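You operate a simulated robot arm through the tools that you are given. There is no shell and no other tool.

Carry out the task below with a simulated two-armed robot. There is one attempt and no reset: what you move stays moved.

Task
Draw the pearl string out to mark 1 and grip it there.
Fine: grey lever back on GRIP, orange knob back on HOLD. Where these are worked on the way, their far stop is far enough and under half their travel is too little: grey lever.

The check looks at the end state, three seconds after you hand in, the way a careful person would. Anything else that was tipped, shoved, dropped, spilled or broken makes it a failure.

Robot
Two 7-joint arms with two-finger parallel grippers on one trunk that stands fixed in place. Base frame: the origin is at the foot of the trunk, x ahead of it, y to its left, z up; the work surface is at about z = 90. Readings come in cm, rad, newtons and seconds.
The left shoulder is at [3.4, 18.2, 122.1], the right one opposite. With the tool pointing down near the work surface each hand reaches from about 22 to 70 cm from the base axis, measured 20 degrees to its own side. Payload 3.91 kg a hand.
The TCP of each hand is the grasp point between the finger pads, 3 cm short of the fingertips. In the tool frame z runs along the fingers and y along their closing line. The gripper opens to 11 cm. The fingers are 2 cm wide and 1 cm thick; the gripper's body (4.8 by 11.2 cm) begins 5.5 cm behind the TCP.
Orientation is told as [roll, pitch, yaw] about the base's x, y, z axes, in that order, counted from this pose: with the fingers straight down and closing along the base's y, the tool's x points along the base's -x, its y along +y and its z along -z.

Tools
- The arms move only by the tool apply_moves. It takes "left_commands", "right_commands" or both (then of equal length, played together; a hand with none holds still); each is a list of rows, each a list of 7 numbers: the shift along the tool's x, y, z in cm, then the turn, a rotation vector about the tool's x, y, z in rad, then the opening, from 0 (shut) to 1 (fully open). In form: [[x, y, z, ax, ay, az, claw], ...]. A call has 1 to 20 rows; each row shifts and turns the commanded pose from where the row before left it, along the tool's axes as they then stand. Rows are played at 5 a second. More than 5 cm and 0.15 rad between two rows, or a gripper value outside its range, and nothing of the call is played. Where a pose cannot be reached the arm comes as near as it can. A force on the tool above 40 N (or 10 N above the force at the start of the call, whichever is more), or a blocked arm, ends the call early, and 0.2 s more pass. Each finger travels about 7.2 cm/s and halts on what it meets, pressing with about 36 N; the grip force reading is that of the motor and also rises with nothing between the fingers. The clock runs only during rows and for 0.2 s after the last one: add rows that do not move to give the fingers time. The reply holds the time, the measured pose of the TCP, the force on the tool along the base axes, the opening and the grip force, in the units named above and with some noise, with the torque about the TCP (base axes, N m) and any sound that the robot's microphone picked up.
- Cameras (640 x 400 px; columns grow to the right, rows downward): "scene" is now at [13.99, -5.62, 146.22]; the picture's right is [-0.59, -0.81, 0.00], its down [-0.14, 0.10, -0.98] and it looks along [0.80, -0.58, -0.17] (base axes); focal length 229 px, centre (320, 200). "left" rides on the left gripper at [7.2, -1.7, -10.3] in its tool frame; the picture's right is [0.23, 0.97, 0.00], its down [-0.76, 0.18, -0.62] and it looks along [-0.61, 0.14, 0.78] (tool axes); focal length 222 px, centre (320, 200). "right" rides on the right gripper at [7.2, 1.7, -10.3] in its tool frame; the picture's right is [-0.23, 0.97, 0.00], its down [-0.76, -0.18, -0.62] and it looks along [-0.61, -0.14, 0.78] (tool axes); focal length 222 px, centre (320, 200). There is no depth. A picture from a camera that has moved, and an enlarged one, comes with that camera's place and axes in the base frame and with its lens.
- get_image(camera): a new picture of that camera. The clock stands still meanwhile.
- move_column(by): moves the trunk up (or, below 0, down) by that many cm; the arms and the scene camera ride with it, the base frame stays. It gives what a move gives, with no picture.
- aim_head(pan, tilt): turns the head with the scene camera to pan (to the left, within 1.396 rad either way) and tilt (down, from -0.506 to 1.204), counted from straight ahead of the robot (the tilt from the chest, where the trunk bows). It gives what a move gives.
- zoom(camera, box): a new picture of the part [left, top, right, bottom] of that camera's present view, enlarged. The clock stands still meanwhile.
- sign_off(): hands the job in; it is judged then, once.

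Places have to be worked out from the pictures, the camera data and where the tool is seen. Open the grippers and draw the arms clear of the work before you hand the job in, unless the task says otherwise.

The tools are called after "Request:" by a JSON object that holds its "fn" and its "kwargs". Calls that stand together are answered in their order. apply_moves: Moves the arms, as the interface text tells. Its arguments: {"type":"object","properties":{"left_commands":{"type":"array","items":{"type":"array","items":{"type":"number"}}},"right_commands":{"type":"array","items":{"type":"array","items":{"type":"number"}}}},"required":[]} The other tools are called the same way: move_column (by) moves the trunk up or down; aim_head (pan, tilt) turns the head that bears the scene camera; get_image (camera) takes a picture; zoom (camera, box) takes an enlarged picture of a part of a camera's view; sign_off () hands the job in.

At the start:

```text
time_s: 0.0
left_position: [36.45, -1.3, 138.61]
left_tcp_rot: [-0.003, -0.002, 0.003]
left_force: [-0.5, 0.5, 0.1]
left_moment: [0.0, -0.03, 0.02]
left_grip_width: 10.99
left_gripper_force: 0.0
right_position: [25.83, -34.63, 140.56]
right_tcp_rot: [0.0, 0.001, 0.0]
right_force: [-0.7, -0.1, 0.4]
right_moment: [-0.01, -0.01, -0.03]
right_grip_width: 10.99
right_gripper_force: 0.0
trunk travel left (down, up): [-47.5, 3.9]
head pan, tilt (commanded): [-0.63, 0.173]
```

scene: 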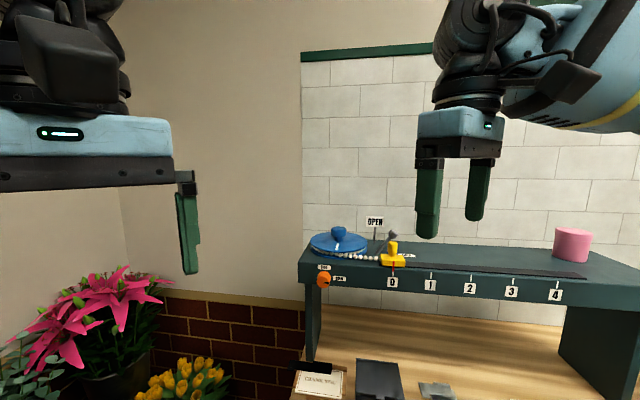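
right: 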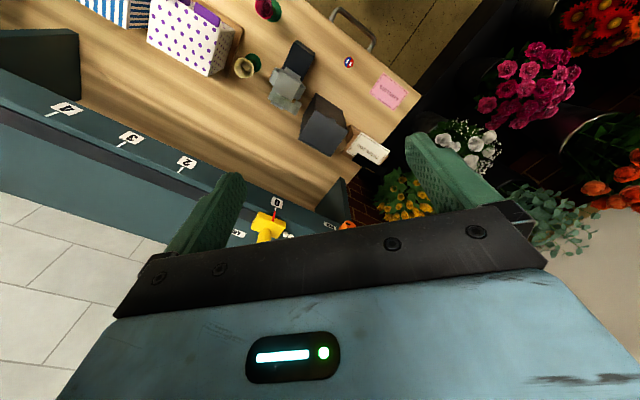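
left: 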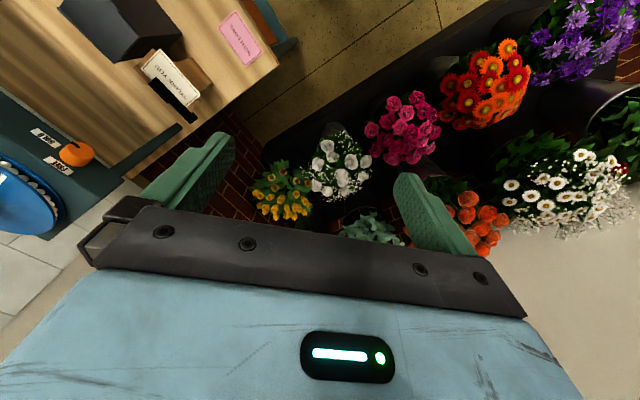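

I start by enlarging the part of the scene with the reel, lever, knob and slider, to read the labels and judge their places.

Request:
{"fn": "zoom", "kwargs": {"camera": "scene", "box": [290, 205, 450, 305]}}

Request:
{"fn": "zoom", "kwargs": {"camera": "scene", "box": [280, 220, 600, 400]}}

Request:
{"fn": "zoom", "kwargs": {"camera": "right", "box": [200, 160, 380, 270]}}

Request:
{"fn": "zoom", "kwargs": {"camera": "left", "box": [0, 80, 200, 260]}}

```text
4.00 times, centred on (370, 255) of scene
camera zoom: at [13.99, -5.62, 146.22], right [-0.59, -0.81, 0.0], down [-0.14, 0.1, -0.98], along [0.8, -0.58, -0.17], focal length 915 px, centre (120, -20)
```

zoom: 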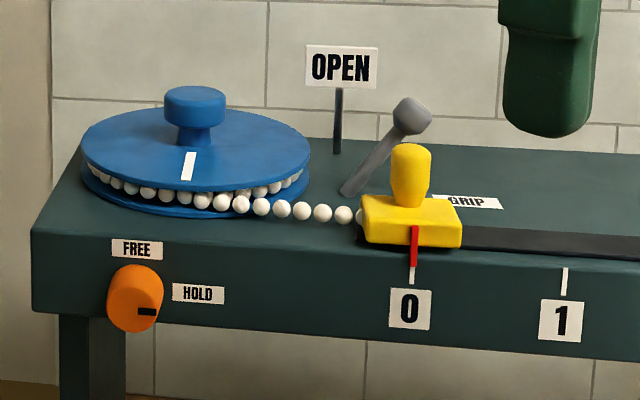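

```text
2.00 times, centred on (440, 310) of scene
camera zoom: at [13.99, -5.62, 146.22], right [-0.59, -0.81, 0.0], down [-0.14, 0.1, -0.98], along [0.8, -0.58, -0.17], focal length 458 px, centre (80, -20)
```

zoom: 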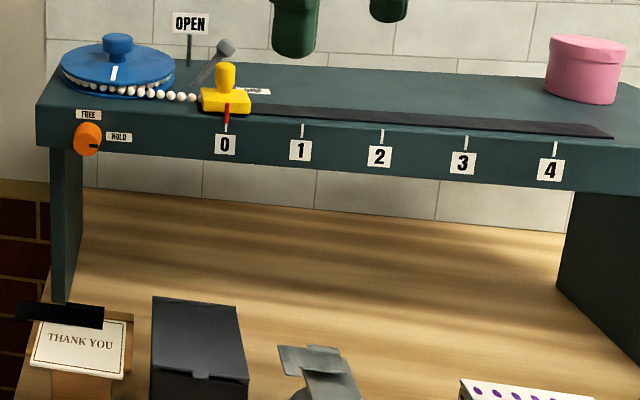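

```text
3.56 times, centred on (290, 215) of right
camera zoom: at [18.57, -32.91, 150.89], right [0.23, 0.97, 0.0], down [0.76, -0.18, 0.62], along [0.61, -0.14, -0.78], focal length 790 px, centre (427, 147)
```

zoom: 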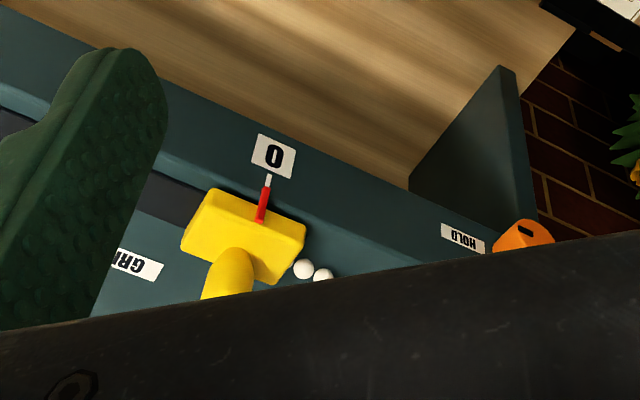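

```text
2.22 times, centred on (100, 170) of left
camera zoom: at [29.33, -2.94, 148.96], right [-0.23, 0.97, 0.0], down [0.76, 0.18, 0.62], along [0.61, 0.14, -0.78], focal length 494 px, centre (809, 267)
```

zoom: 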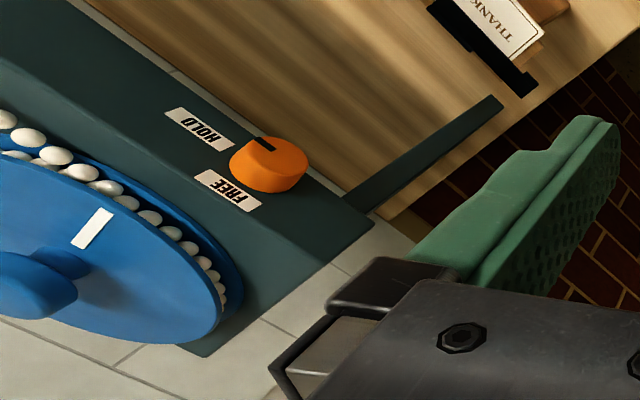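

The bench sits turned about 45° to the robot, its front face toward us at about z 118. The knob is near [54,-36,118] on HOLD, and the lever and slider are near mark 0 around [44,-48]. I turn the left hand to face the bench so its camera gives a second, closer view.

Request:
{"fn": "apply_moves", "kwargs": {"left_commands": [[0, 0, 0, 0, 0, 0.15, 1], [0, 0, 0, 0, 0, 0.15, 1], [0, 0, 0, 0, 0, 0.15, 1], [0, 0, 0, 0, 0, 0.15, 1], [0, 0, 0, 0, 0, 0.15, 1], [0, 0, 0, 0, 0, 0, 1]]}}

Request:
{"fn": "get_image", "kwargs": {"camera": "left"}}

Request:
{"fn": "get_image", "kwargs": {"camera": "scene"}}

```text
time_s: 1.4
left_position: [36.64, -1.36, 138.62]
left_tcp_rot: [-0.002, -0.002, -0.749]
left_force: [0.5, -0.1, 0.2]
left_moment: [-0.01, -0.01, 0.05]
left_grip_width: 11.0
left_gripper_force: 0.1
right_position: [25.83, -34.62, 140.53]
right_tcp_rot: [-0.001, -0.002, -0.001]
right_force: [-0.3, -0.8, -0.4]
right_moment: [0.0, -0.02, 0.01]
right_grip_width: 11.03
right_gripper_force: 0.1
trunk travel left (down, up): [-47.5, 3.9]
head pan, tilt (commanded): [-0.63, 0.173]
```

```text
taken
camera left: at [30.14, 2.46, 148.94], right [0.5, 0.87, 0.0], down [0.68, -0.39, 0.62], along [0.54, -0.31, -0.78], focal length 222 px, centre (320, 200)
```

left: 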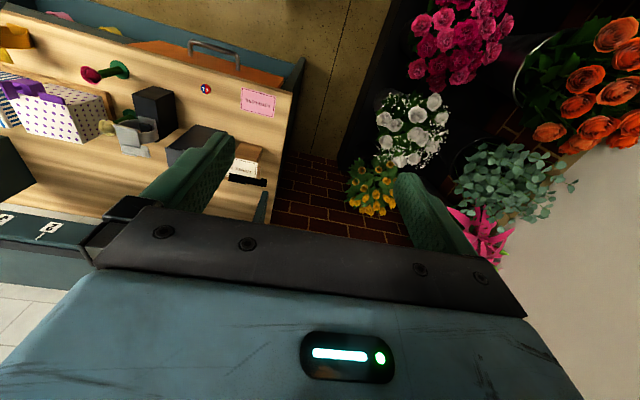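

```text
taken
camera scene: at [13.99, -5.61, 146.22], right [-0.59, -0.81, 0.0], down [-0.14, 0.1, -0.98], along [0.8, -0.58, -0.17], focal length 229 px, centre (320, 200)
```

scene: 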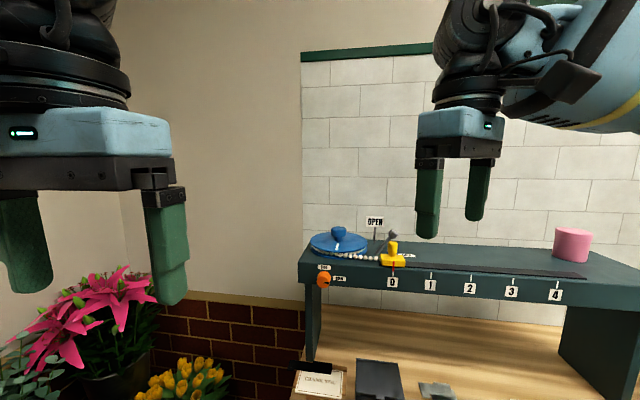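

The scene view is the best for now; I enlarge the lever and slider further, and the knob.

Request:
{"fn": "zoom", "kwargs": {"camera": "scene", "box": [360, 212, 424, 272]}}

Request:
{"fn": "zoom", "kwargs": {"camera": "scene", "box": [304, 258, 360, 293]}}

Request:
{"fn": "zoom", "kwargs": {"camera": "scene", "box": [380, 240, 600, 310]}}

```text
6.67 times, centred on (392, 242) of scene
camera zoom: at [13.99, -5.61, 146.22], right [-0.59, -0.81, 0.0], down [-0.14, 0.1, -0.98], along [0.8, -0.58, -0.17], focal length 1526 px, centre (-160, -80)
```

zoom: 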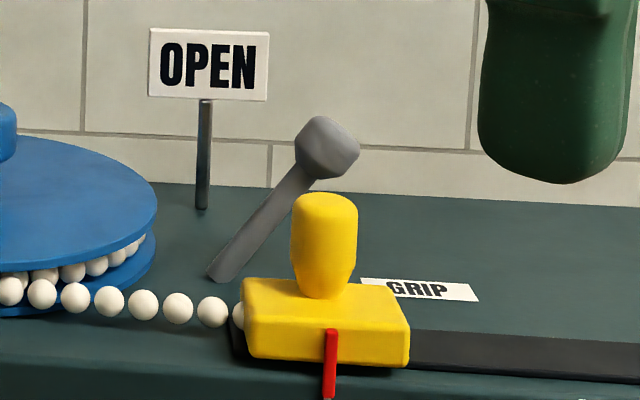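

```text
11.43 times, centred on (332, 276) of scene
camera zoom: at [13.99, -5.61, 146.22], right [-0.59, -0.81, 0.0], down [-0.14, 0.1, -0.98], along [0.8, -0.58, -0.17], focal length 2615 px, centre (183, -663)
```

zoom: 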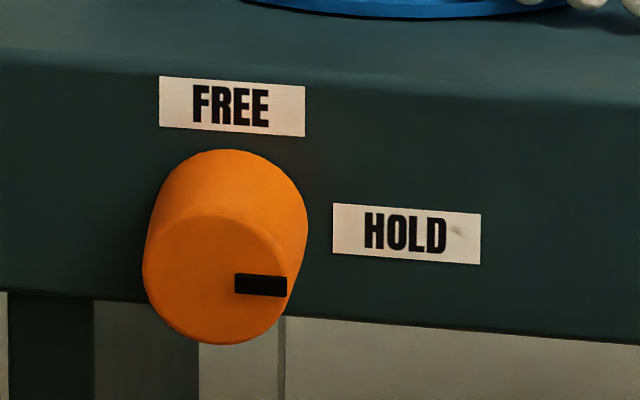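

```text
2.91 times, centred on (490, 275) of scene
camera zoom: at [13.99, -5.61, 146.22], right [-0.59, -0.81, 0.0], down [-0.14, 0.1, -0.98], along [0.8, -0.58, -0.17], focal length 666 px, centre (-174, -18)
```

zoom: 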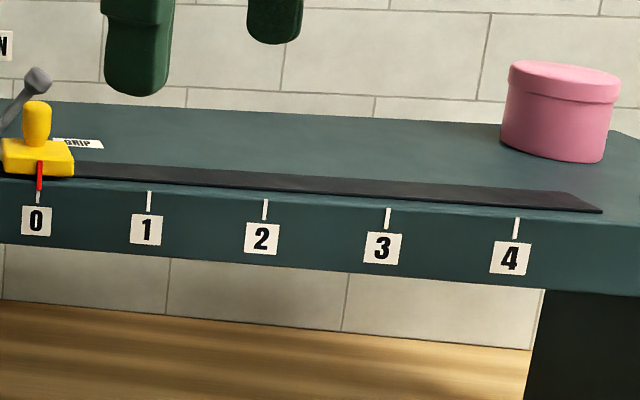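

The lever leans right toward the flat GRIP label, and the OPEN sign stands behind its foot, so I need to see how it swings. I turn the right hand parallel to the track and bring its camera above the slider, staying high at about z 140.

Request:
{"fn": "apply_moves", "kwargs": {"right_commands": [[0, 0, 0, 0, 0, 0.15, 1], [0, 0, 0, 0, 0, 0.15, 1], [0, 0, 0, 0, 0, 0.15, 1], [0, 0, 0, 0, 0, 0.15, 1], [0, 0, 0, 0, 0, 0.15, 1], [-4, 0.5, 0, 0, 0, 0, 1], [-4, 0.5, 0, 0, 0, 0, 1], [-4, 0.5, 0, 0, 0, 0, 1], [-4, 0.5, 0, 0, 0, 0, 1], [-4, 0.5, 0, 0, 0, 0, 1], [-4, 0.5, 0, 0, 0, 0, 1], [0, 0, 0, 0, 0, 0, 1], [0, 0, 0, 0, 0, 0, 1]]}}

Request:
{"fn": "get_image", "kwargs": {"camera": "right"}}

Request:
{"fn": "get_image", "kwargs": {"camera": "scene"}}

```text
time_s: 4.2
left_position: [36.68, -1.42, 138.59]
left_tcp_rot: [-0.002, -0.003, -0.749]
left_force: [-0.8, -0.1, -0.2]
left_moment: [-0.03, -0.01, -0.02]
left_grip_width: 11.01
left_gripper_force: 0.0
right_position: [45.55, -48.85, 140.7]
right_tcp_rot: [-0.002, -0.001, -0.749]
right_force: [-0.1, -0.7, 0.5]
right_moment: [-0.03, 0.01, 0.02]
right_grip_width: 11.0
right_gripper_force: 0.0
trunk travel left (down, up): [-47.5, 3.9]
head pan, tilt (commanded): [-0.63, 0.173]
```

```text
taken
camera right: at [41.37, -42.68, 150.9], right [0.83, 0.56, 0.0], down [0.44, -0.65, 0.62], along [0.35, -0.52, -0.78], focal length 222 px, centre (320, 200)
```

right: 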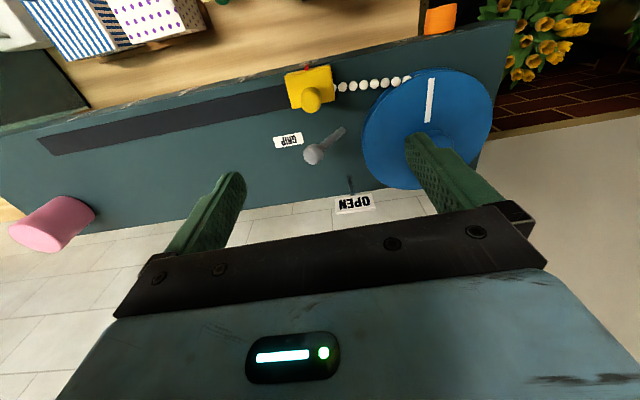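

```text
taken
camera scene: at [14.03, -5.61, 146.22], right [-0.59, -0.81, 0.0], down [-0.14, 0.1, -0.98], along [0.8, -0.58, -0.17], focal length 229 px, centre (320, 200)
```

scene: 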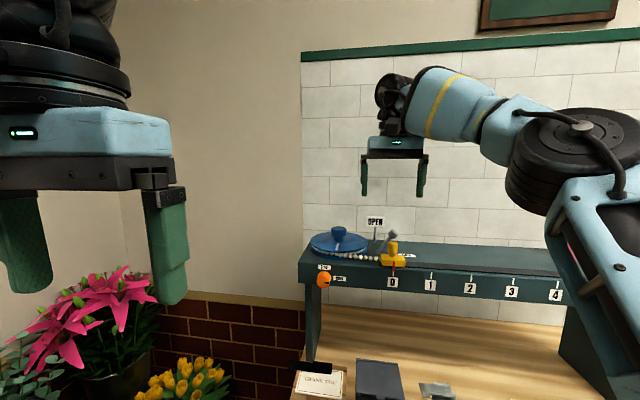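

Good view from above. I enlarge the slider and lever region.

Request:
{"fn": "zoom", "kwargs": {"camera": "right", "box": [250, 50, 450, 220]}}

Request:
{"fn": "zoom", "kwargs": {"camera": "right", "box": [290, 110, 390, 175]}}

```text
2.35 times, centred on (350, 135) of right
camera zoom: at [41.37, -42.68, 150.9], right [0.83, 0.56, 0.0], down [0.44, -0.65, 0.62], along [0.35, -0.52, -0.78], focal length 523 px, centre (249, 353)
```

zoom: 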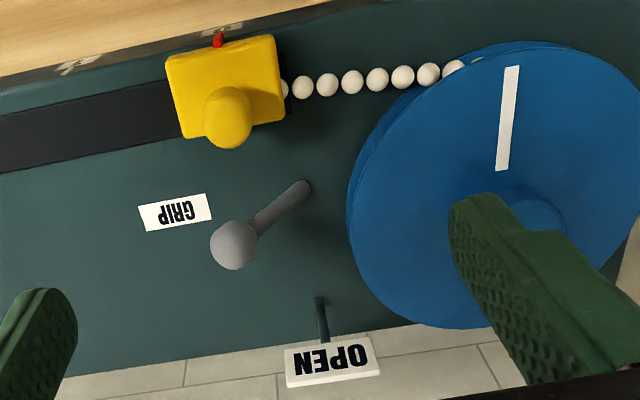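

```text
6.15 times, centred on (340, 142) of right
camera zoom: at [41.37, -42.68, 150.9], right [0.83, 0.56, 0.0], down [0.44, -0.65, 0.62], along [0.35, -0.52, -0.78], focal length 1367 px, centre (197, 554)
```

zoom: 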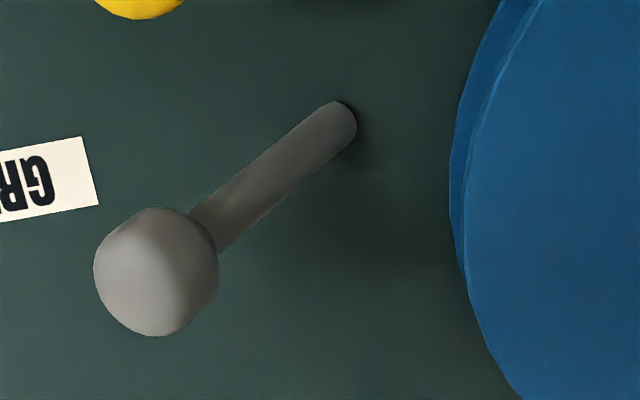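

From the two views I put the lever's foot at about [49.8,-49.8,122.5] and its ball at [47.2,-52.6,128.2]. The slider knob is near [44.6,-48.8,127]. The marks run along (-0.707,-0.707) about 8.2 cm apart. I hover the right hand over the lever ball to check these places.

Request:
{"fn": "apply_moves", "kwargs": {"right_commands": [[0, 0, 0, 0, 0, 0.036, 0.6], [-1.9, -0.75, 0, 0, 0, 0, 0.5], [-1.9, -0.75, 0, 0, 0, 0, 0.5], [0, 0, 2.0, 0, 0, 0, 0.5], [0, 0, 2.0, 0, 0, 0, 0.5], [0, 0, 0, 0, 0, 0, 0.5], [0, 0, 0, 0, 0, 0, 0.5]]}}

Request:
{"fn": "get_image", "kwargs": {"camera": "right"}}

Request:
{"fn": "zoom", "kwargs": {"camera": "scene", "box": [330, 150, 450, 290]}}

```text
time_s: 5.8
left_position: [36.58, -1.4, 138.47]
left_tcp_rot: [-0.002, -0.002, -0.749]
left_force: [-0.4, 0.0, -0.3]
left_moment: [0.0, 0.02, -0.02]
left_grip_width: 11.0
left_gripper_force: 0.1
right_position: [46.8, -52.31, 136.22]
right_tcp_rot: [0.0, -0.001, -0.787]
right_force: [0.4, -0.5, -0.2]
right_moment: [-0.03, -0.01, -0.02]
right_grip_width: 5.5
right_gripper_force: 0.1
right hand out of reach, approached as far as the arm can: row 3
trunk travel left (down, up): [-47.5, 3.9]
head pan, tilt (commanded): [-0.63, 0.173]
```

```text
taken
camera right: at [42.77, -46.07, 146.53], right [0.85, 0.53, 0.0], down [0.41, -0.66, 0.62], along [0.33, -0.53, -0.78], focal length 222 px, centre (320, 200)
```

right: 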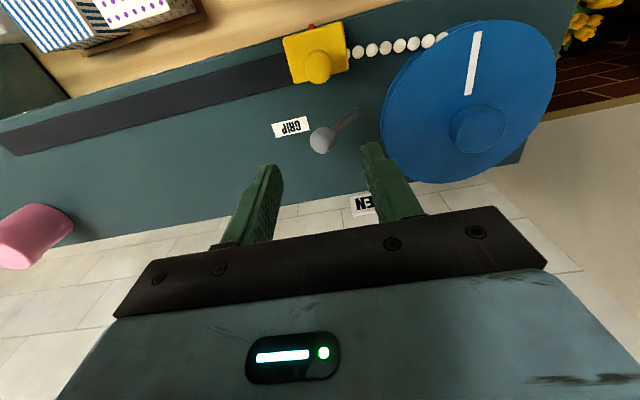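

```text
2.86 times, centred on (390, 220) of scene
camera zoom: at [13.99, -5.63, 146.22], right [-0.59, -0.81, 0.0], down [-0.14, 0.1, -0.98], along [0.8, -0.58, -0.17], focal length 654 px, centre (120, 143)
```

zoom: 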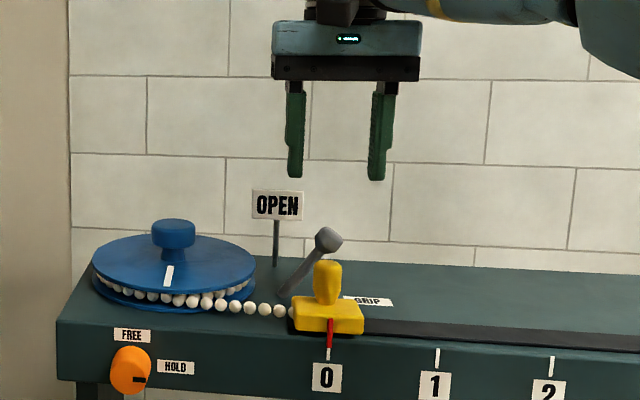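

The hover matches: the ball projects where I expect it, under the TCP. The arm was near its reach at height, so I raise the trunk 3.5 cm to gain reach before going down.

Request:
{"fn": "move_column", "kwargs": {"by": 3.5}}

```text
time_s: 6.6
left_position: [36.75, -1.48, 141.91]
left_tcp_rot: [-0.004, 0.001, -0.746]
left_force: [0.5, -0.2, -0.4]
left_moment: [0.02, 0.05, 0.0]
left_grip_width: 11.01
left_gripper_force: 0.0
right_position: [47.0, -52.41, 139.35]
right_tcp_rot: [-0.003, 0.002, -0.785]
right_force: [-0.5, -1.1, -0.5]
right_moment: [0.01, 0.04, -0.02]
right_grip_width: 5.51
right_gripper_force: 0.0
trunk travel left (down, up): [-51.0, 0.4]
head pan, tilt (commanded): [-0.63, 0.173]
```

Going down to z 133, tips just above the ball, then looking again.

Request:
{"fn": "apply_moves", "kwargs": {"right_commands": [[-0.2, 0, 2.2, 0, 0, 0, 0.5], [-0.1, 0, 2.2, 0, 0, 0, 0.5], [0, 0, 2.0, 0, 0, 0, 0.5], [0, 0, 0, 0, 0, 0, 0.5]]}}

Request:
{"fn": "get_image", "kwargs": {"camera": "right"}}

Request:
{"fn": "zoom", "kwargs": {"camera": "scene", "box": [350, 200, 430, 280]}}

```text
time_s: 7.6
left_position: [36.45, -1.42, 142.08]
left_tcp_rot: [-0.001, -0.004, -0.749]
left_force: [1.1, 0.4, 0.0]
left_moment: [0.02, 0.01, 0.02]
left_grip_width: 11.0
left_gripper_force: 0.1
right_position: [47.01, -52.59, 133.33]
right_tcp_rot: [0.0, -0.001, -0.785]
right_force: [-0.6, 0.1, -0.3]
right_moment: [0.04, 0.0, 0.0]
right_grip_width: 5.48
right_gripper_force: 0.2
trunk travel left (down, up): [-51.0, 0.4]
head pan, tilt (commanded): [-0.63, 0.173]
```

```text
taken
camera right: at [43.03, -46.27, 143.62], right [0.85, 0.53, 0.0], down [0.41, -0.66, 0.62], along [0.33, -0.53, -0.78], focal length 222 px, centre (320, 200)
```

right: 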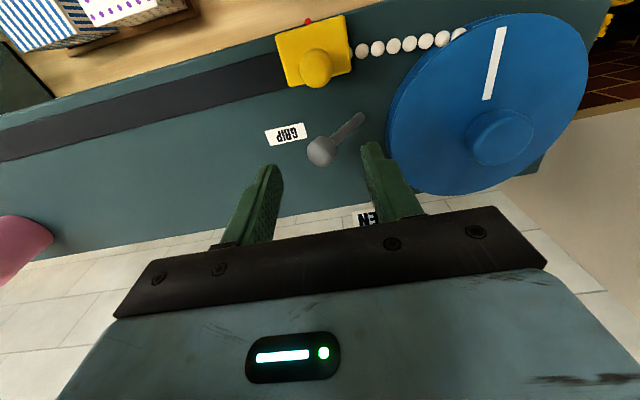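

```text
5.00 times, centred on (390, 240) of scene
camera zoom: at [9.38, -5.6, 150.05], right [-0.59, -0.81, 0.0], down [-0.14, 0.1, -0.98], along [0.8, -0.58, -0.17], focal length 1144 px, centre (-30, 0)
```

zoom: 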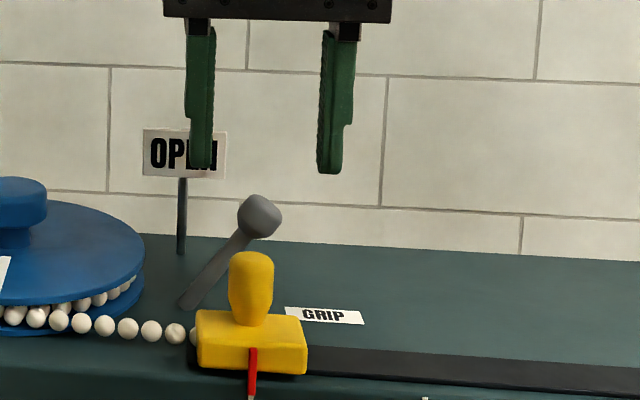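

The ball projects exactly as expected in both views. I lower 2.8 cm so the fingertips straddle the ball's upper half, and close on it.

Request:
{"fn": "apply_moves", "kwargs": {"right_commands": [[-0.1, 0, 1.4, 0, 0, 0, 0.5], [0, 0, 1.4, 0, 0, 0, 0.5], [0, 0, 0, 0, 0, 0, 0.4], [0, 0, 0, 0, 0, 0, 0.3], [0, 0, 0, 0, 0, 0, 0.2], [0, 0, 0, 0, 0, 0, 0.1], [0, 0, 0, 0, 0, 0, 0.1]]}}

Request:
{"fn": "get_image", "kwargs": {"camera": "right"}}

Request:
{"fn": "zoom", "kwargs": {"camera": "scene", "box": [350, 200, 430, 280]}}

```text
time_s: 9.2
left_position: [36.56, -1.25, 142.04]
left_tcp_rot: [-0.003, -0.003, -0.747]
left_force: [-0.1, 0.6, 0.0]
left_moment: [0.02, 0.0, -0.02]
left_grip_width: 11.01
left_gripper_force: 0.0
right_position: [47.03, -52.67, 130.54]
right_tcp_rot: [-0.002, 0.001, -0.785]
right_force: [0.8, 0.6, 0.7]
right_moment: [-0.21, 0.23, -0.03]
right_grip_width: 2.12
right_gripper_force: 45.2
trunk travel left (down, up): [-51.0, 0.4]
head pan, tilt (commanded): [-0.63, 0.173]
```

```text
taken
camera right: at [43.1, -46.33, 140.83], right [0.85, 0.53, 0.0], down [0.41, -0.66, 0.62], along [0.33, -0.53, -0.78], focal length 222 px, centre (320, 200)
```

right: 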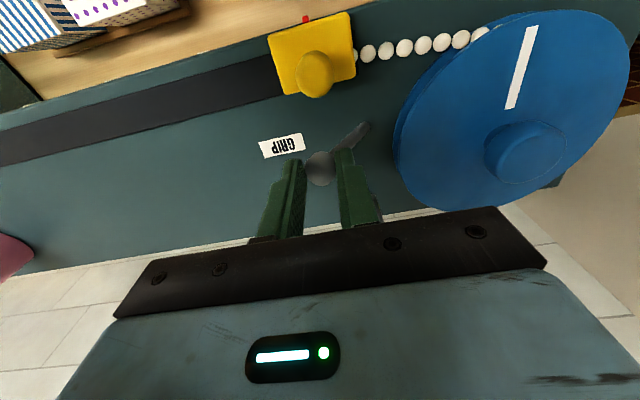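

```text
5.00 times, centred on (390, 240) of scene
camera zoom: at [9.41, -5.6, 150.05], right [-0.59, -0.81, 0.0], down [-0.14, 0.1, -0.98], along [0.8, -0.58, -0.17], focal length 1144 px, centre (-30, 0)
```

zoom: 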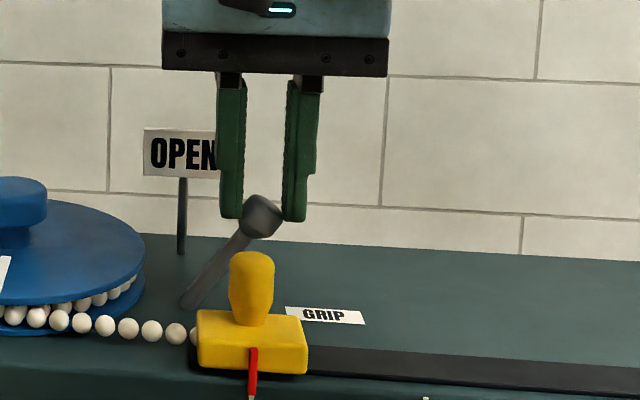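

The ball is held (width 2.1). I test which way the lever swings with a small push backward (away from the robot, toward the OPEN sign), reading the force.

Request:
{"fn": "apply_moves", "kwargs": {"right_commands": [[-0.25, 0, 0, 0, 0, 0, 0.1], [-0.25, 0, 0, 0, 0, 0, 0.1], [0, 0, 0, 0, 0, 0, 0.1]]}}

Request:
{"fn": "zoom", "kwargs": {"camera": "right", "box": [250, 100, 430, 220]}}

```text
time_s: 10.0
left_position: [36.35, -1.06, 142.05]
left_tcp_rot: [-0.003, -0.006, -0.747]
left_force: [0.3, 0.5, 0.9]
left_moment: [0.01, 0.01, -0.04]
left_grip_width: 11.01
left_gripper_force: 0.1
right_position: [47.35, -52.58, 130.76]
right_tcp_rot: [0.001, -0.002, -0.783]
right_force: [-9.3, 13.9, 2.4]
right_moment: [0.41, 0.7, 0.04]
right_grip_width: 1.88
right_gripper_force: 45.3
trunk travel left (down, up): [-51.0, 0.4]
head pan, tilt (commanded): [-0.63, 0.173]
```

```text
3.33 times, centred on (340, 160) of right
camera zoom: at [43.21, -46.34, 141.06], right [0.85, 0.53, 0.0], down [0.41, -0.66, 0.62], along [0.33, -0.53, -0.78], focal length 740 px, centre (253, 333)
```

zoom: 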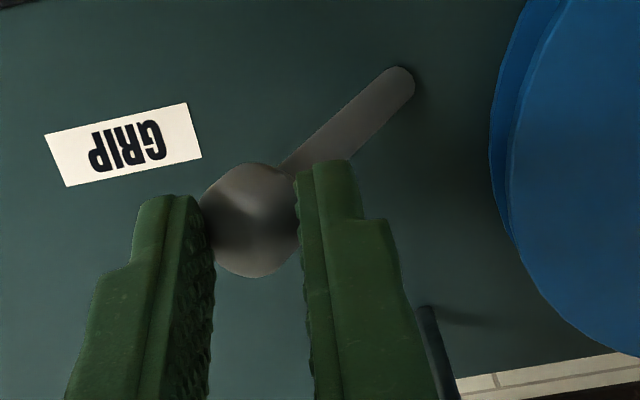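

Pushing back meets about 17 N, so that is not its swing. I go back, then test the other option: along the track toward the drum and upward, about the lever's foot.

Request:
{"fn": "apply_moves", "kwargs": {"right_commands": [[0.25, 0, 0, 0, 0, 0, 0.1], [0.25, 0, 0, 0, 0, 0, 0.1], [0, 0, 0, 0, 0, 0, 0.1]]}}

Request:
{"fn": "apply_moves", "kwargs": {"right_commands": [[0, 0.2, -0.15, 0, 0, 0, 0.1], [0, 0.2, -0.15, 0, 0, 0, 0.1], [0, 0, 0, 0, 0, 0, 0.1]]}}

Request:
{"fn": "zoom", "kwargs": {"camera": "right", "box": [250, 100, 430, 220]}}

Request:
{"fn": "zoom", "kwargs": {"camera": "scene", "box": [350, 200, 430, 280]}}

```text
time_s: 10.6
left_position: [36.21, -1.13, 142.16]
left_tcp_rot: [0.001, -0.005, -0.748]
left_force: [0.7, 1.2, 0.6]
left_moment: [0.0, 0.02, -0.01]
left_grip_width: 10.99
left_gripper_force: 0.1
right_position: [47.03, -52.66, 131.68]
right_tcp_rot: [0.013, -0.03, -0.79]
right_force: [-4.1, 0.2, 18.6]
right_moment: [0.02, -0.02, 0.23]
right_grip_width: 1.0
right_gripper_force: 0.1
trunk travel left (down, up): [-51.0, 0.4]
head pan, tilt (commanded): [-0.63, 0.173]
stopped in row 3 (right hand): the force on the tool passed its limit at 44 N (the readings are from after the stop); the commanded pose is now the measured one
```

```text
time_s: 11.4
left_position: [36.46, -1.37, 142.06]
left_tcp_rot: [0.0, -0.003, -0.749]
left_force: [0.2, -1.1, -0.4]
left_moment: [-0.02, 0.02, 0.0]
left_grip_width: 10.97
left_gripper_force: 0.0
right_position: [47.56, -52.59, 131.34]
right_tcp_rot: [0.006, -0.021, -0.793]
right_force: [-1.6, -0.6, 2.8]
right_moment: [-0.06, 0.08, -0.03]
right_grip_width: 1.23
right_gripper_force: 1.0
trunk travel left (down, up): [-51.0, 0.4]
head pan, tilt (commanded): [-0.63, 0.173]
```

```text
3.33 times, centred on (340, 160) of right
camera zoom: at [43.34, -46.27, 141.46], right [0.85, 0.52, 0.01], down [0.4, -0.66, 0.64], along [0.34, -0.54, -0.77], focal length 740 px, centre (253, 333)
```

zoom: 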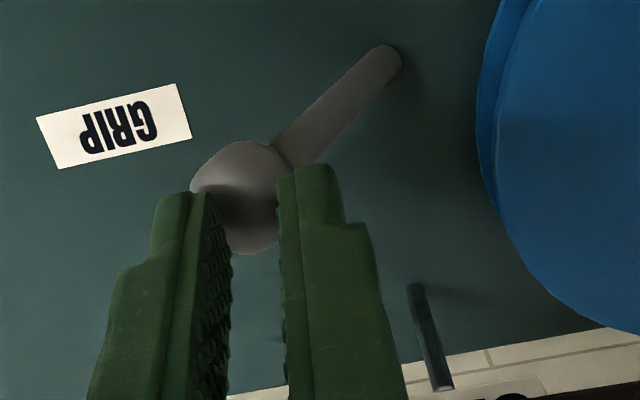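

```text
5.00 times, centred on (390, 240) of scene
camera zoom: at [9.36, -5.61, 150.04], right [-0.59, -0.81, 0.0], down [-0.14, 0.1, -0.98], along [0.8, -0.58, -0.17], focal length 1144 px, centre (-30, 0)
```

zoom: 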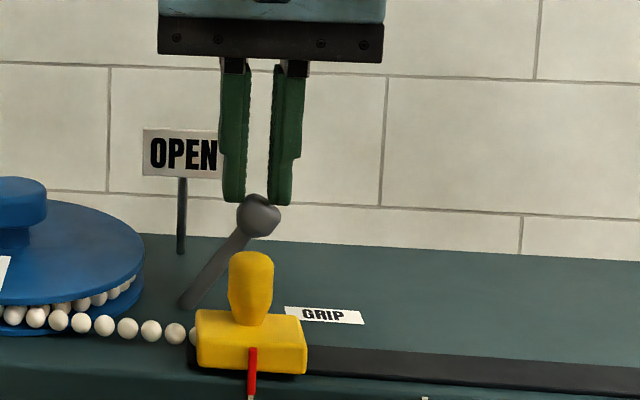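

The grip slipped off the top of the ball (44 N stop), and the lever itself is unmoved. I lift clear, open to a fork of about 3.8 cm and straighten the hand, then go a little deeper around the ball.

Request:
{"fn": "apply_moves", "kwargs": {"right_commands": [[0, 0, -0.5, 0, 0, 0, 0.2], [0, 0, -1.0, 0.013, 0.03, 0, 0.35], [0, 0, 0, 0, 0, 0, 0.35]]}}

Request:
{"fn": "zoom", "kwargs": {"camera": "right", "box": [250, 100, 430, 220]}}

Request:
{"fn": "zoom", "kwargs": {"camera": "scene", "box": [350, 200, 430, 280]}}

```text
time_s: 12.2
left_position: [36.62, -1.41, 142.04]
left_tcp_rot: [-0.001, -0.004, -0.749]
left_force: [0.0, -0.1, -0.2]
left_moment: [-0.01, 0.03, 0.0]
left_grip_width: 11.0
left_gripper_force: 0.1
right_position: [47.52, -52.78, 132.93]
right_tcp_rot: [-0.003, 0.01, -0.79]
right_force: [0.0, 0.3, -0.1]
right_moment: [-0.01, 0.0, 0.0]
right_grip_width: 3.85
right_gripper_force: 0.1
trunk travel left (down, up): [-51.0, 0.4]
head pan, tilt (commanded): [-0.63, 0.173]
```

```text
3.33 times, centred on (340, 160) of right
camera zoom: at [43.64, -46.37, 143.21], right [0.85, 0.52, -0.01], down [0.41, -0.67, 0.62], along [0.32, -0.53, -0.79], focal length 740 px, centre (253, 333)
```

zoom: 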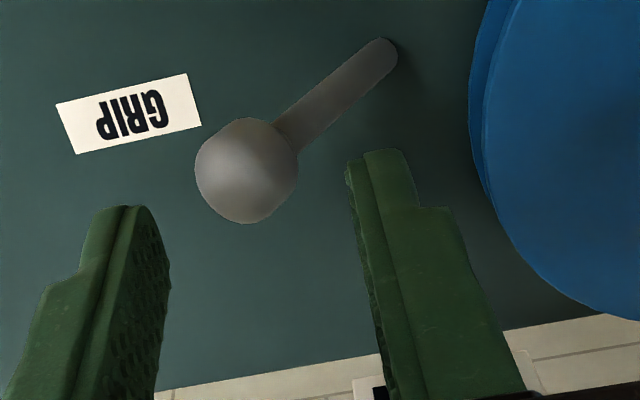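

```text
5.00 times, centred on (390, 240) of scene
camera zoom: at [9.4, -5.64, 150.04], right [-0.59, -0.81, 0.0], down [-0.14, 0.1, -0.98], along [0.8, -0.58, -0.17], focal length 1144 px, centre (-30, 0)
```

zoom: 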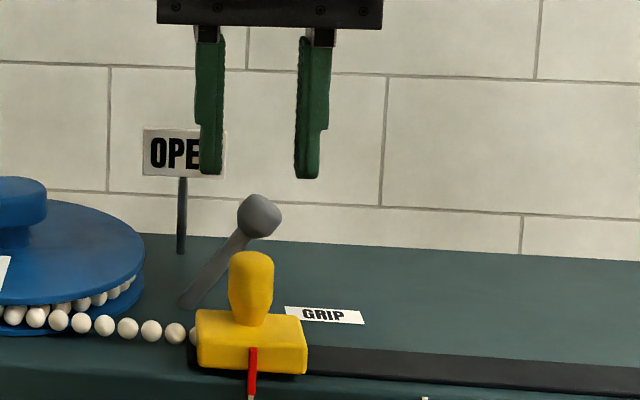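

The ball is confirmed at about [47.2,-52.65,128.2]. I lower the fork around it (tips at z 127) and push gently along the track toward the drum.

Request:
{"fn": "apply_moves", "kwargs": {"right_commands": [[0.3, 0, 1.4, 0, 0, 0, 0.35], [0, 0, 1.4, 0, 0, 0, 0.35], [0, 0, 0, 0, 0, 0, 0.35], [0, 0.3, 0, 0, 0, 0, 0.35], [0, 0.3, 0, 0, 0, 0, 0.35], [0, 0.3, 0, 0, 0, 0, 0.35], [0, 0.2, 0, 0, 0, 0, 0.35], [0, 0, 0, 0, 0, 0, 0.35]]}}

Request:
{"fn": "zoom", "kwargs": {"camera": "right", "box": [250, 100, 430, 220]}}

Request:
{"fn": "zoom", "kwargs": {"camera": "scene", "box": [350, 200, 430, 280]}}

```text
time_s: 14.0
left_position: [36.47, -1.3, 142.15]
left_tcp_rot: [0.0, -0.003, -0.75]
left_force: [0.3, 0.2, 0.4]
left_moment: [0.0, 0.0, 0.0]
left_grip_width: 11.02
left_gripper_force: 0.0
right_position: [47.93, -51.63, 130.07]
right_tcp_rot: [-0.002, 0.009, -0.792]
right_force: [-0.7, -0.8, -0.2]
right_moment: [-0.04, 0.03, -0.01]
right_grip_width: 3.9
right_gripper_force: 0.3
trunk travel left (down, up): [-51.0, 0.4]
head pan, tilt (commanded): [-0.63, 0.173]
```

```text
3.33 times, centred on (340, 160) of right
camera zoom: at [44.14, -45.36, 140.42], right [0.85, 0.52, -0.01], down [0.41, -0.67, 0.62], along [0.32, -0.53, -0.79], focal length 740 px, centre (253, 333)
```

zoom: 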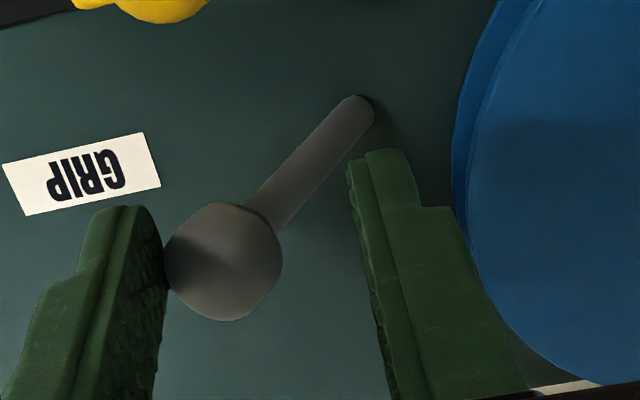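

```text
5.00 times, centred on (390, 240) of scene
camera zoom: at [9.38, -5.64, 150.05], right [-0.59, -0.81, 0.0], down [-0.14, 0.1, -0.98], along [0.8, -0.58, -0.17], focal length 1144 px, centre (-30, 0)
```

zoom: 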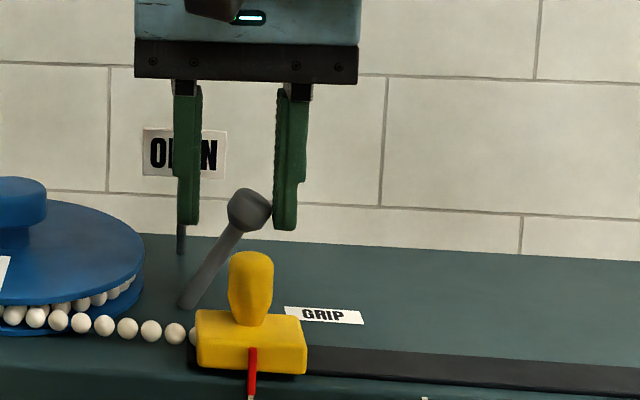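

The lever tilts freely along the track with almost no force, rising toward upright, so OPEN lies that way. I keep pushing in small steps, following its rise.

Request:
{"fn": "apply_moves", "kwargs": {"right_commands": [[0, 0.4, -0.15, 0, 0, 0, 0.35], [0, 0.4, -0.15, 0, 0, 0, 0.35], [0, 0.4, -0.15, 0, 0, 0, 0.35], [0, 0.4, -0.1, 0, 0, 0, 0.35], [0, 0, 0, 0, 0, 0, 0.35]]}}

Request:
{"fn": "zoom", "kwargs": {"camera": "right", "box": [250, 100, 430, 220]}}

Request:
{"fn": "zoom", "kwargs": {"camera": "scene", "box": [350, 200, 430, 280]}}

```text
time_s: 15.2
left_position: [36.49, -1.34, 142.1]
left_tcp_rot: [-0.001, -0.003, -0.748]
left_force: [-0.1, 0.4, 0.5]
left_moment: [0.04, 0.0, -0.01]
left_grip_width: 10.99
left_gripper_force: 0.1
right_position: [49.24, -50.36, 130.6]
right_tcp_rot: [-0.004, 0.008, -0.79]
right_force: [0.0, 0.3, -0.1]
right_moment: [0.03, 0.01, 0.04]
right_grip_width: 3.83
right_gripper_force: 0.1
trunk travel left (down, up): [-51.0, 0.4]
head pan, tilt (commanded): [-0.63, 0.173]
```

```text
3.33 times, centred on (340, 160) of right
camera zoom: at [45.3, -44.23, 140.99], right [0.85, 0.52, -0.01], down [0.41, -0.67, 0.62], along [0.32, -0.53, -0.79], focal length 740 px, centre (253, 333)
```

zoom: 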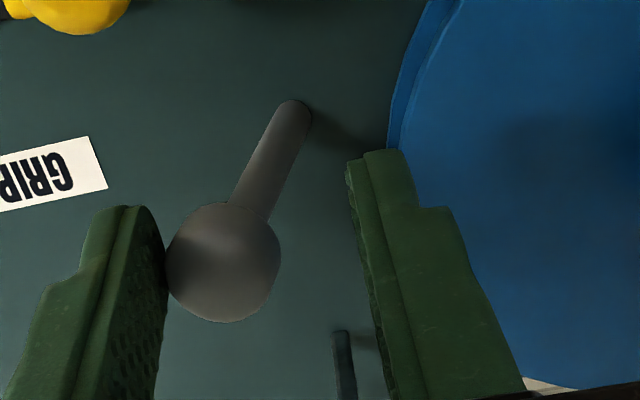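

```text
5.00 times, centred on (390, 240) of scene
camera zoom: at [9.39, -5.63, 150.05], right [-0.59, -0.81, 0.0], down [-0.14, 0.1, -0.98], along [0.8, -0.58, -0.17], focal length 1144 px, centre (-30, 0)
```

zoom: 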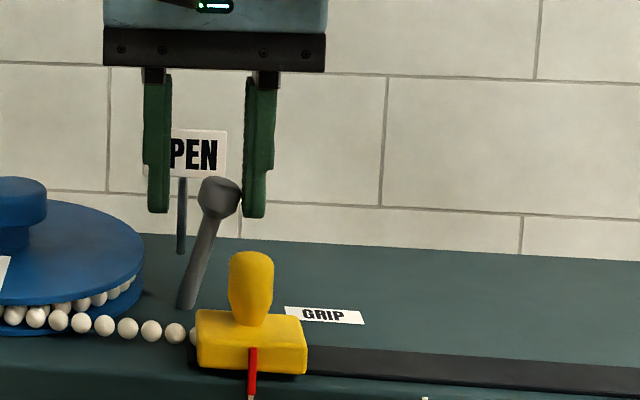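

The lever is now nearly upright with no resistance; the OPEN sign is right behind. I continue in small steps and watch for the stop.

Request:
{"fn": "apply_moves", "kwargs": {"right_commands": [[0, 0.4, -0.1, 0, 0, 0, 0.35], [0, 0.4, -0.05, 0, 0, 0, 0.35], [0, 0.4, 0, 0, 0, 0, 0.35], [0, 0, 0, 0, 0, 0, 0.35]]}}

Request:
{"fn": "zoom", "kwargs": {"camera": "right", "box": [250, 100, 430, 220]}}

Request:
{"fn": "zoom", "kwargs": {"camera": "scene", "box": [350, 200, 430, 280]}}

```text
time_s: 16.2
left_position: [36.55, -1.37, 142.16]
left_tcp_rot: [-0.003, -0.003, -0.748]
left_force: [0.2, 0.3, 0.9]
left_moment: [0.04, -0.02, 0.03]
left_grip_width: 11.01
left_gripper_force: 0.0
right_position: [50.14, -49.6, 130.82]
right_tcp_rot: [-0.004, 0.009, -0.791]
right_force: [0.3, 0.3, 0.5]
right_moment: [0.0, 0.0, 0.01]
right_grip_width: 3.87
right_gripper_force: 0.0
trunk travel left (down, up): [-51.0, 0.4]
head pan, tilt (commanded): [-0.63, 0.173]
```

```text
3.33 times, centred on (340, 160) of right
camera zoom: at [46.19, -43.39, 141.13], right [0.85, 0.52, -0.01], down [0.41, -0.67, 0.62], along [0.32, -0.53, -0.79], focal length 740 px, centre (253, 333)
```

zoom: 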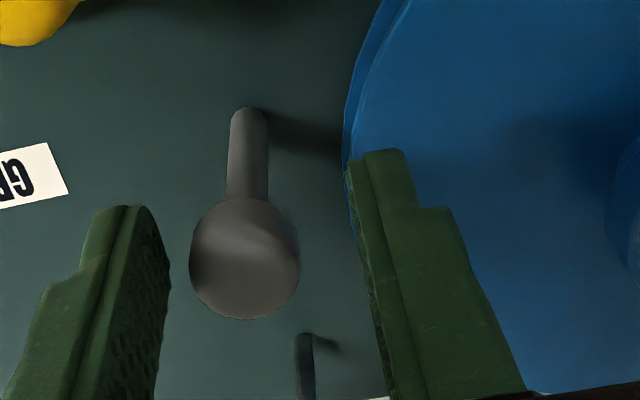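

```text
5.00 times, centred on (390, 240) of scene
camera zoom: at [9.39, -5.62, 150.05], right [-0.59, -0.81, 0.0], down [-0.14, 0.1, -0.98], along [0.8, -0.58, -0.17], focal length 1144 px, centre (-30, 0)
```

zoom: 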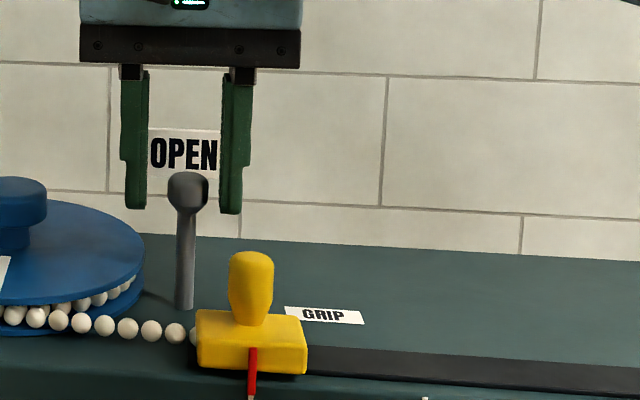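

The lever has snapped upright on its own, just in front of the OPEN sign, and the right finger no longer touches it. I nudge a little further to confirm it is at its far stop.

Request:
{"fn": "apply_moves", "kwargs": {"right_commands": [[0, 0.3, -0.1, 0, 0, 0, 0.35], [0, 0.3, 0, 0, 0, 0, 0.35], [0, 0.2, 0, 0, 0, 0, 0.35], [0, 0, 0, 0, 0, 0, 0.35]]}}

Request:
{"fn": "zoom", "kwargs": {"camera": "right", "box": [250, 100, 430, 220]}}

Request:
{"fn": "zoom", "kwargs": {"camera": "scene", "box": [350, 200, 430, 280]}}

```text
time_s: 17.2
left_position: [36.51, -1.44, 142.19]
left_tcp_rot: [-0.001, -0.004, -0.749]
left_force: [-0.8, 0.6, -0.1]
left_moment: [0.0, -0.03, -0.02]
left_grip_width: 11.02
left_gripper_force: 0.0
right_position: [50.44, -49.15, 130.86]
right_tcp_rot: [-0.002, 0.009, -0.791]
right_force: [-3.6, -3.2, 1.0]
right_moment: [-0.06, 0.16, -0.05]
right_grip_width: 4.09
right_gripper_force: 1.9
trunk travel left (down, up): [-51.0, 0.4]
head pan, tilt (commanded): [-0.63, 0.173]
```

```text
3.33 times, centred on (340, 160) of right
camera zoom: at [46.66, -42.88, 141.23], right [0.85, 0.52, -0.01], down [0.41, -0.67, 0.62], along [0.32, -0.53, -0.79], focal length 740 px, centre (253, 333)
```

zoom: 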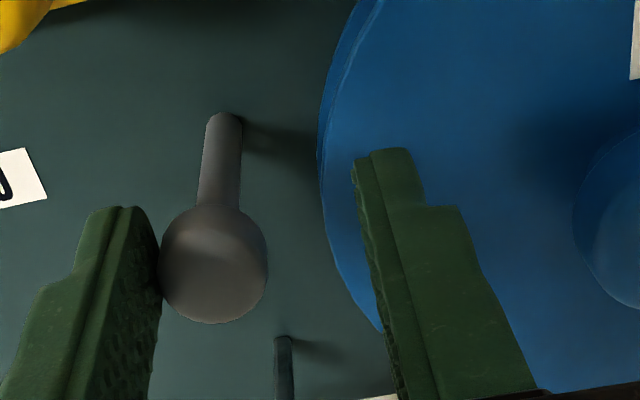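

```text
5.00 times, centred on (390, 240) of scene
camera zoom: at [9.3, -5.65, 150.06], right [-0.59, -0.81, 0.0], down [-0.14, 0.1, -0.98], along [0.8, -0.58, -0.17], focal length 1144 px, centre (-30, 0)
```

zoom: 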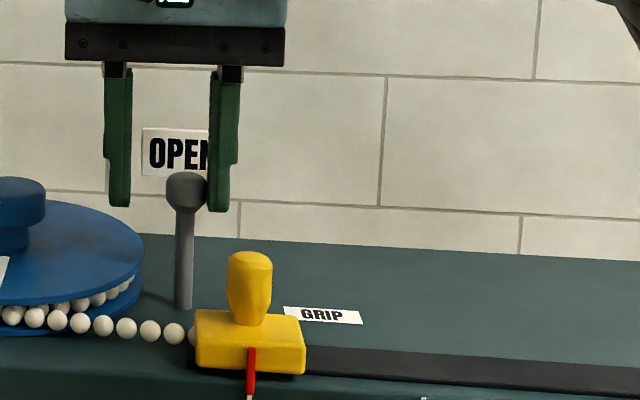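

A 5 N push leaves it standing still: the lever is at its OPEN stop. I back off, rise and hover the right hand over the slider knob.

Request:
{"fn": "apply_moves", "kwargs": {"right_commands": [[0, -0.6, 0, 0, 0, 0, 0.35], [0, 0, -3, 0, 0, 0, 0.4], [0, 0, -3, 0, 0, 0, 0.5], [2.2, -1.3, 0, 0, 0, 0, 0.5], [2.2, -1.3, 0, 0, 0, 0, 0.5], [0, 0, 0, 0, 0, 0, 0.5]]}}

Request:
{"fn": "get_image", "kwargs": {"camera": "right"}}

Request:
{"fn": "zoom", "kwargs": {"camera": "scene", "box": [290, 190, 450, 300]}}

```text
time_s: 18.6
left_position: [36.77, -1.33, 142.11]
left_tcp_rot: [0.0, -0.002, -0.749]
left_force: [-0.3, -0.3, 0.4]
left_moment: [-0.02, 0.04, -0.01]
left_grip_width: 11.0
left_gripper_force: 0.1
right_position: [45.28, -48.32, 136.83]
right_tcp_rot: [-0.005, 0.011, -0.793]
right_force: [0.4, 0.4, -0.6]
right_moment: [0.02, 0.01, -0.03]
right_grip_width: 5.48
right_gripper_force: 0.0
trunk travel left (down, up): [-51.0, 0.4]
head pan, tilt (commanded): [-0.63, 0.173]
```

```text
taken
camera right: at [41.56, -41.97, 147.22], right [0.85, 0.52, -0.01], down [0.42, -0.67, 0.62], along [0.32, -0.53, -0.79], focal length 222 px, centre (320, 200)
```

right: 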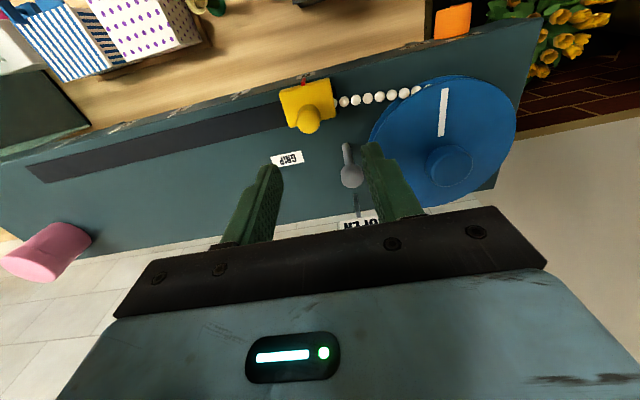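

```text
3.64 times, centred on (370, 245) of scene
camera zoom: at [9.55, -5.64, 150.02], right [-0.59, -0.81, 0.0], down [-0.14, 0.1, -0.98], along [0.8, -0.58, -0.17], focal length 832 px, centre (138, 36)
```

zoom: 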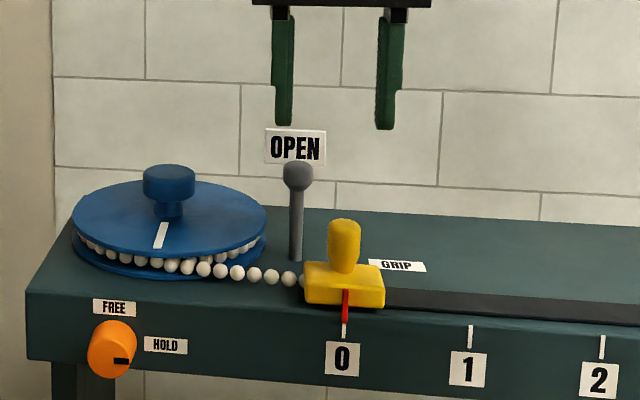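

The slider is still at 0 and the lever stays on OPEN. Now the left hand: the knob is near [52.4,-34.7,119], its axis square to the panel. I swing the left hand from pointing down to pointing at the panel in two halves, while moving toward a standoff in front of the knob.

Request:
{"fn": "apply_moves", "kwargs": {"left_commands": [[0, 0, 0, 0, 0, 0.036, 0.7], [-2.1, -1.12, 2.09, 0, -0.1428, 0, 0.5], [-1.78, -1.12, 2.37, 0, -0.1428, 0, 0.5], [-1.43, -1.12, 2.6, 0, -0.1428, 0, 0.5], [-1.04, -1.12, 2.77, 0, -0.1428, 0, 0.5], [-0.64, -1.12, 2.89, 0, -0.1428, 0, 0.5], [0, 0, 0, 0, 0, 0, 0.5]]}}

Request:
{"fn": "get_image", "kwargs": {"camera": "left"}}

Request:
{"fn": "get_image", "kwargs": {"camera": "scene"}}

```text
time_s: 20.2
left_position: [40.07, -12.77, 131.72]
left_tcp_rot: [-0.003, -0.719, -0.784]
left_force: [-0.8, 0.7, -0.4]
left_moment: [0.0, -0.05, 0.0]
left_grip_width: 5.49
left_gripper_force: 0.1
right_position: [45.38, -48.2, 136.95]
right_tcp_rot: [-0.005, 0.009, -0.789]
right_force: [-0.9, -0.1, -0.1]
right_moment: [0.0, 0.0, -0.01]
right_grip_width: 5.51
right_gripper_force: 0.0
trunk travel left (down, up): [-51.0, 0.4]
head pan, tilt (commanded): [-0.63, 0.173]
```

```text
taken
camera left: at [30.2, -5.2, 134.77], right [0.57, 0.81, -0.15], down [0.24, 0.01, 0.97], along [0.79, -0.59, -0.19], focal length 222 px, centre (320, 200)
```

left: 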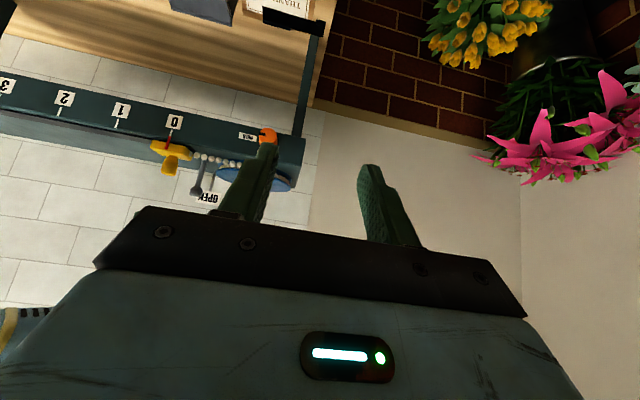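

```text
taken
camera scene: at [9.37, -5.6, 150.05], right [-0.59, -0.81, 0.0], down [-0.14, 0.1, -0.98], along [0.8, -0.58, -0.17], focal length 229 px, centre (320, 200)
```

scene: 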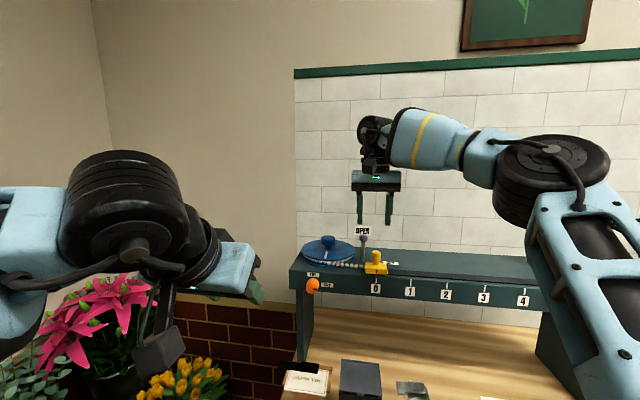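

The left arm follows well. I continue the second half of the swing toward the standoff point.

Request:
{"fn": "apply_moves", "kwargs": {"left_commands": [[-0.22, -1.12, 2.96, 0, -0.1428, 0, 0.5], [0.2, -1.12, 2.96, 0, -0.1428, 0, 0.5], [0.62, -1.12, 2.9, 0, -0.1428, 0, 0.5], [1.03, -1.12, 2.78, 0, -0.1428, 0, 0.5], [1.41, -1.12, 2.6, 0, -0.1428, 0, 0.5], [1.77, -1.12, 2.38, 0, -0.1428, 0, 0.5], [0, 0, 0, 0, 0, 0, 0.5]]}}

Request:
{"fn": "get_image", "kwargs": {"camera": "left"}}

Request:
{"fn": "get_image", "kwargs": {"camera": "scene"}}

```text
time_s: 21.8
left_position: [43.09, -22.66, 122.67]
left_tcp_rot: [-0.008, -1.335, -0.779]
left_force: [0.5, 0.2, -0.9]
left_moment: [0.02, 0.01, 0.02]
left_grip_width: 5.49
left_gripper_force: 0.1
left hand out of reach, approached as far as the arm can: row 5, 6
right_position: [45.21, -48.27, 136.97]
right_tcp_rot: [-0.004, 0.009, -0.795]
right_force: [-0.3, 0.1, 0.9]
right_moment: [0.04, 0.04, -0.01]
right_grip_width: 5.53
right_gripper_force: 0.0
trunk travel left (down, up): [-51.0, 0.4]
head pan, tilt (commanded): [-0.63, 0.173]
```

```text
taken
camera left: at [33.62, -15.44, 118.03], right [0.65, 0.73, -0.22], down [-0.18, 0.43, 0.89], along [0.74, -0.54, 0.41], focal length 222 px, centre (320, 200)
```

left: 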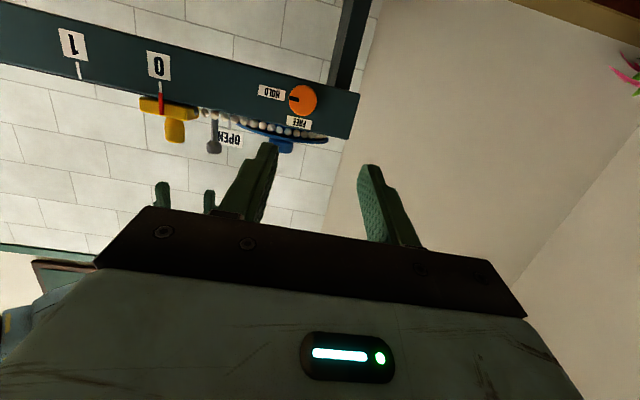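

```text
taken
camera scene: at [9.42, -5.63, 150.04], right [-0.59, -0.81, 0.0], down [-0.14, 0.1, -0.98], along [0.8, -0.58, -0.17], focal length 229 px, centre (320, 200)
```

scene: 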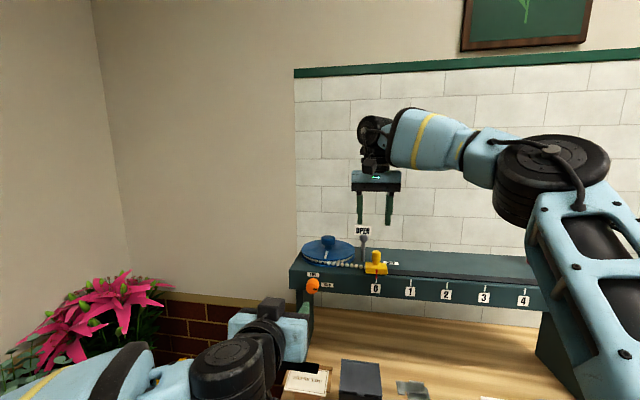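

The left hand stopped short (pitch -1.335, not fully level), perhaps an awkward wrist bend this close in. The new view gives the knob centre at [52.4,-34.65,118.9] and label 0 at [42.3,-46.25,119.2], which makes the marks 8.0 cm apart. I advance a little to see if the arm reaches better further out.

Request:
{"fn": "apply_moves", "kwargs": {"left_commands": [[0, 0, 1.0, 0, 0, 0, 0.5], [0, 0, 1.0, 0, 0, 0, 0.5], [0, 0, 0, 0, 0, 0, 0.5]]}}

```text
time_s: 22.6
left_position: [44.4, -24.11, 122.17]
left_tcp_rot: [-0.003, -1.336, -0.78]
left_force: [-0.1, 0.6, -0.6]
left_moment: [0.0, 0.01, 0.01]
left_grip_width: 5.5
left_gripper_force: 0.1
right_position: [45.34, -48.23, 136.98]
right_tcp_rot: [-0.003, 0.009, -0.79]
right_force: [-0.9, -0.6, 0.3]
right_moment: [-0.01, 0.02, 0.05]
right_grip_width: 5.52
right_gripper_force: 0.0
trunk travel left (down, up): [-51.0, 0.4]
head pan, tilt (commanded): [-0.63, 0.173]
```

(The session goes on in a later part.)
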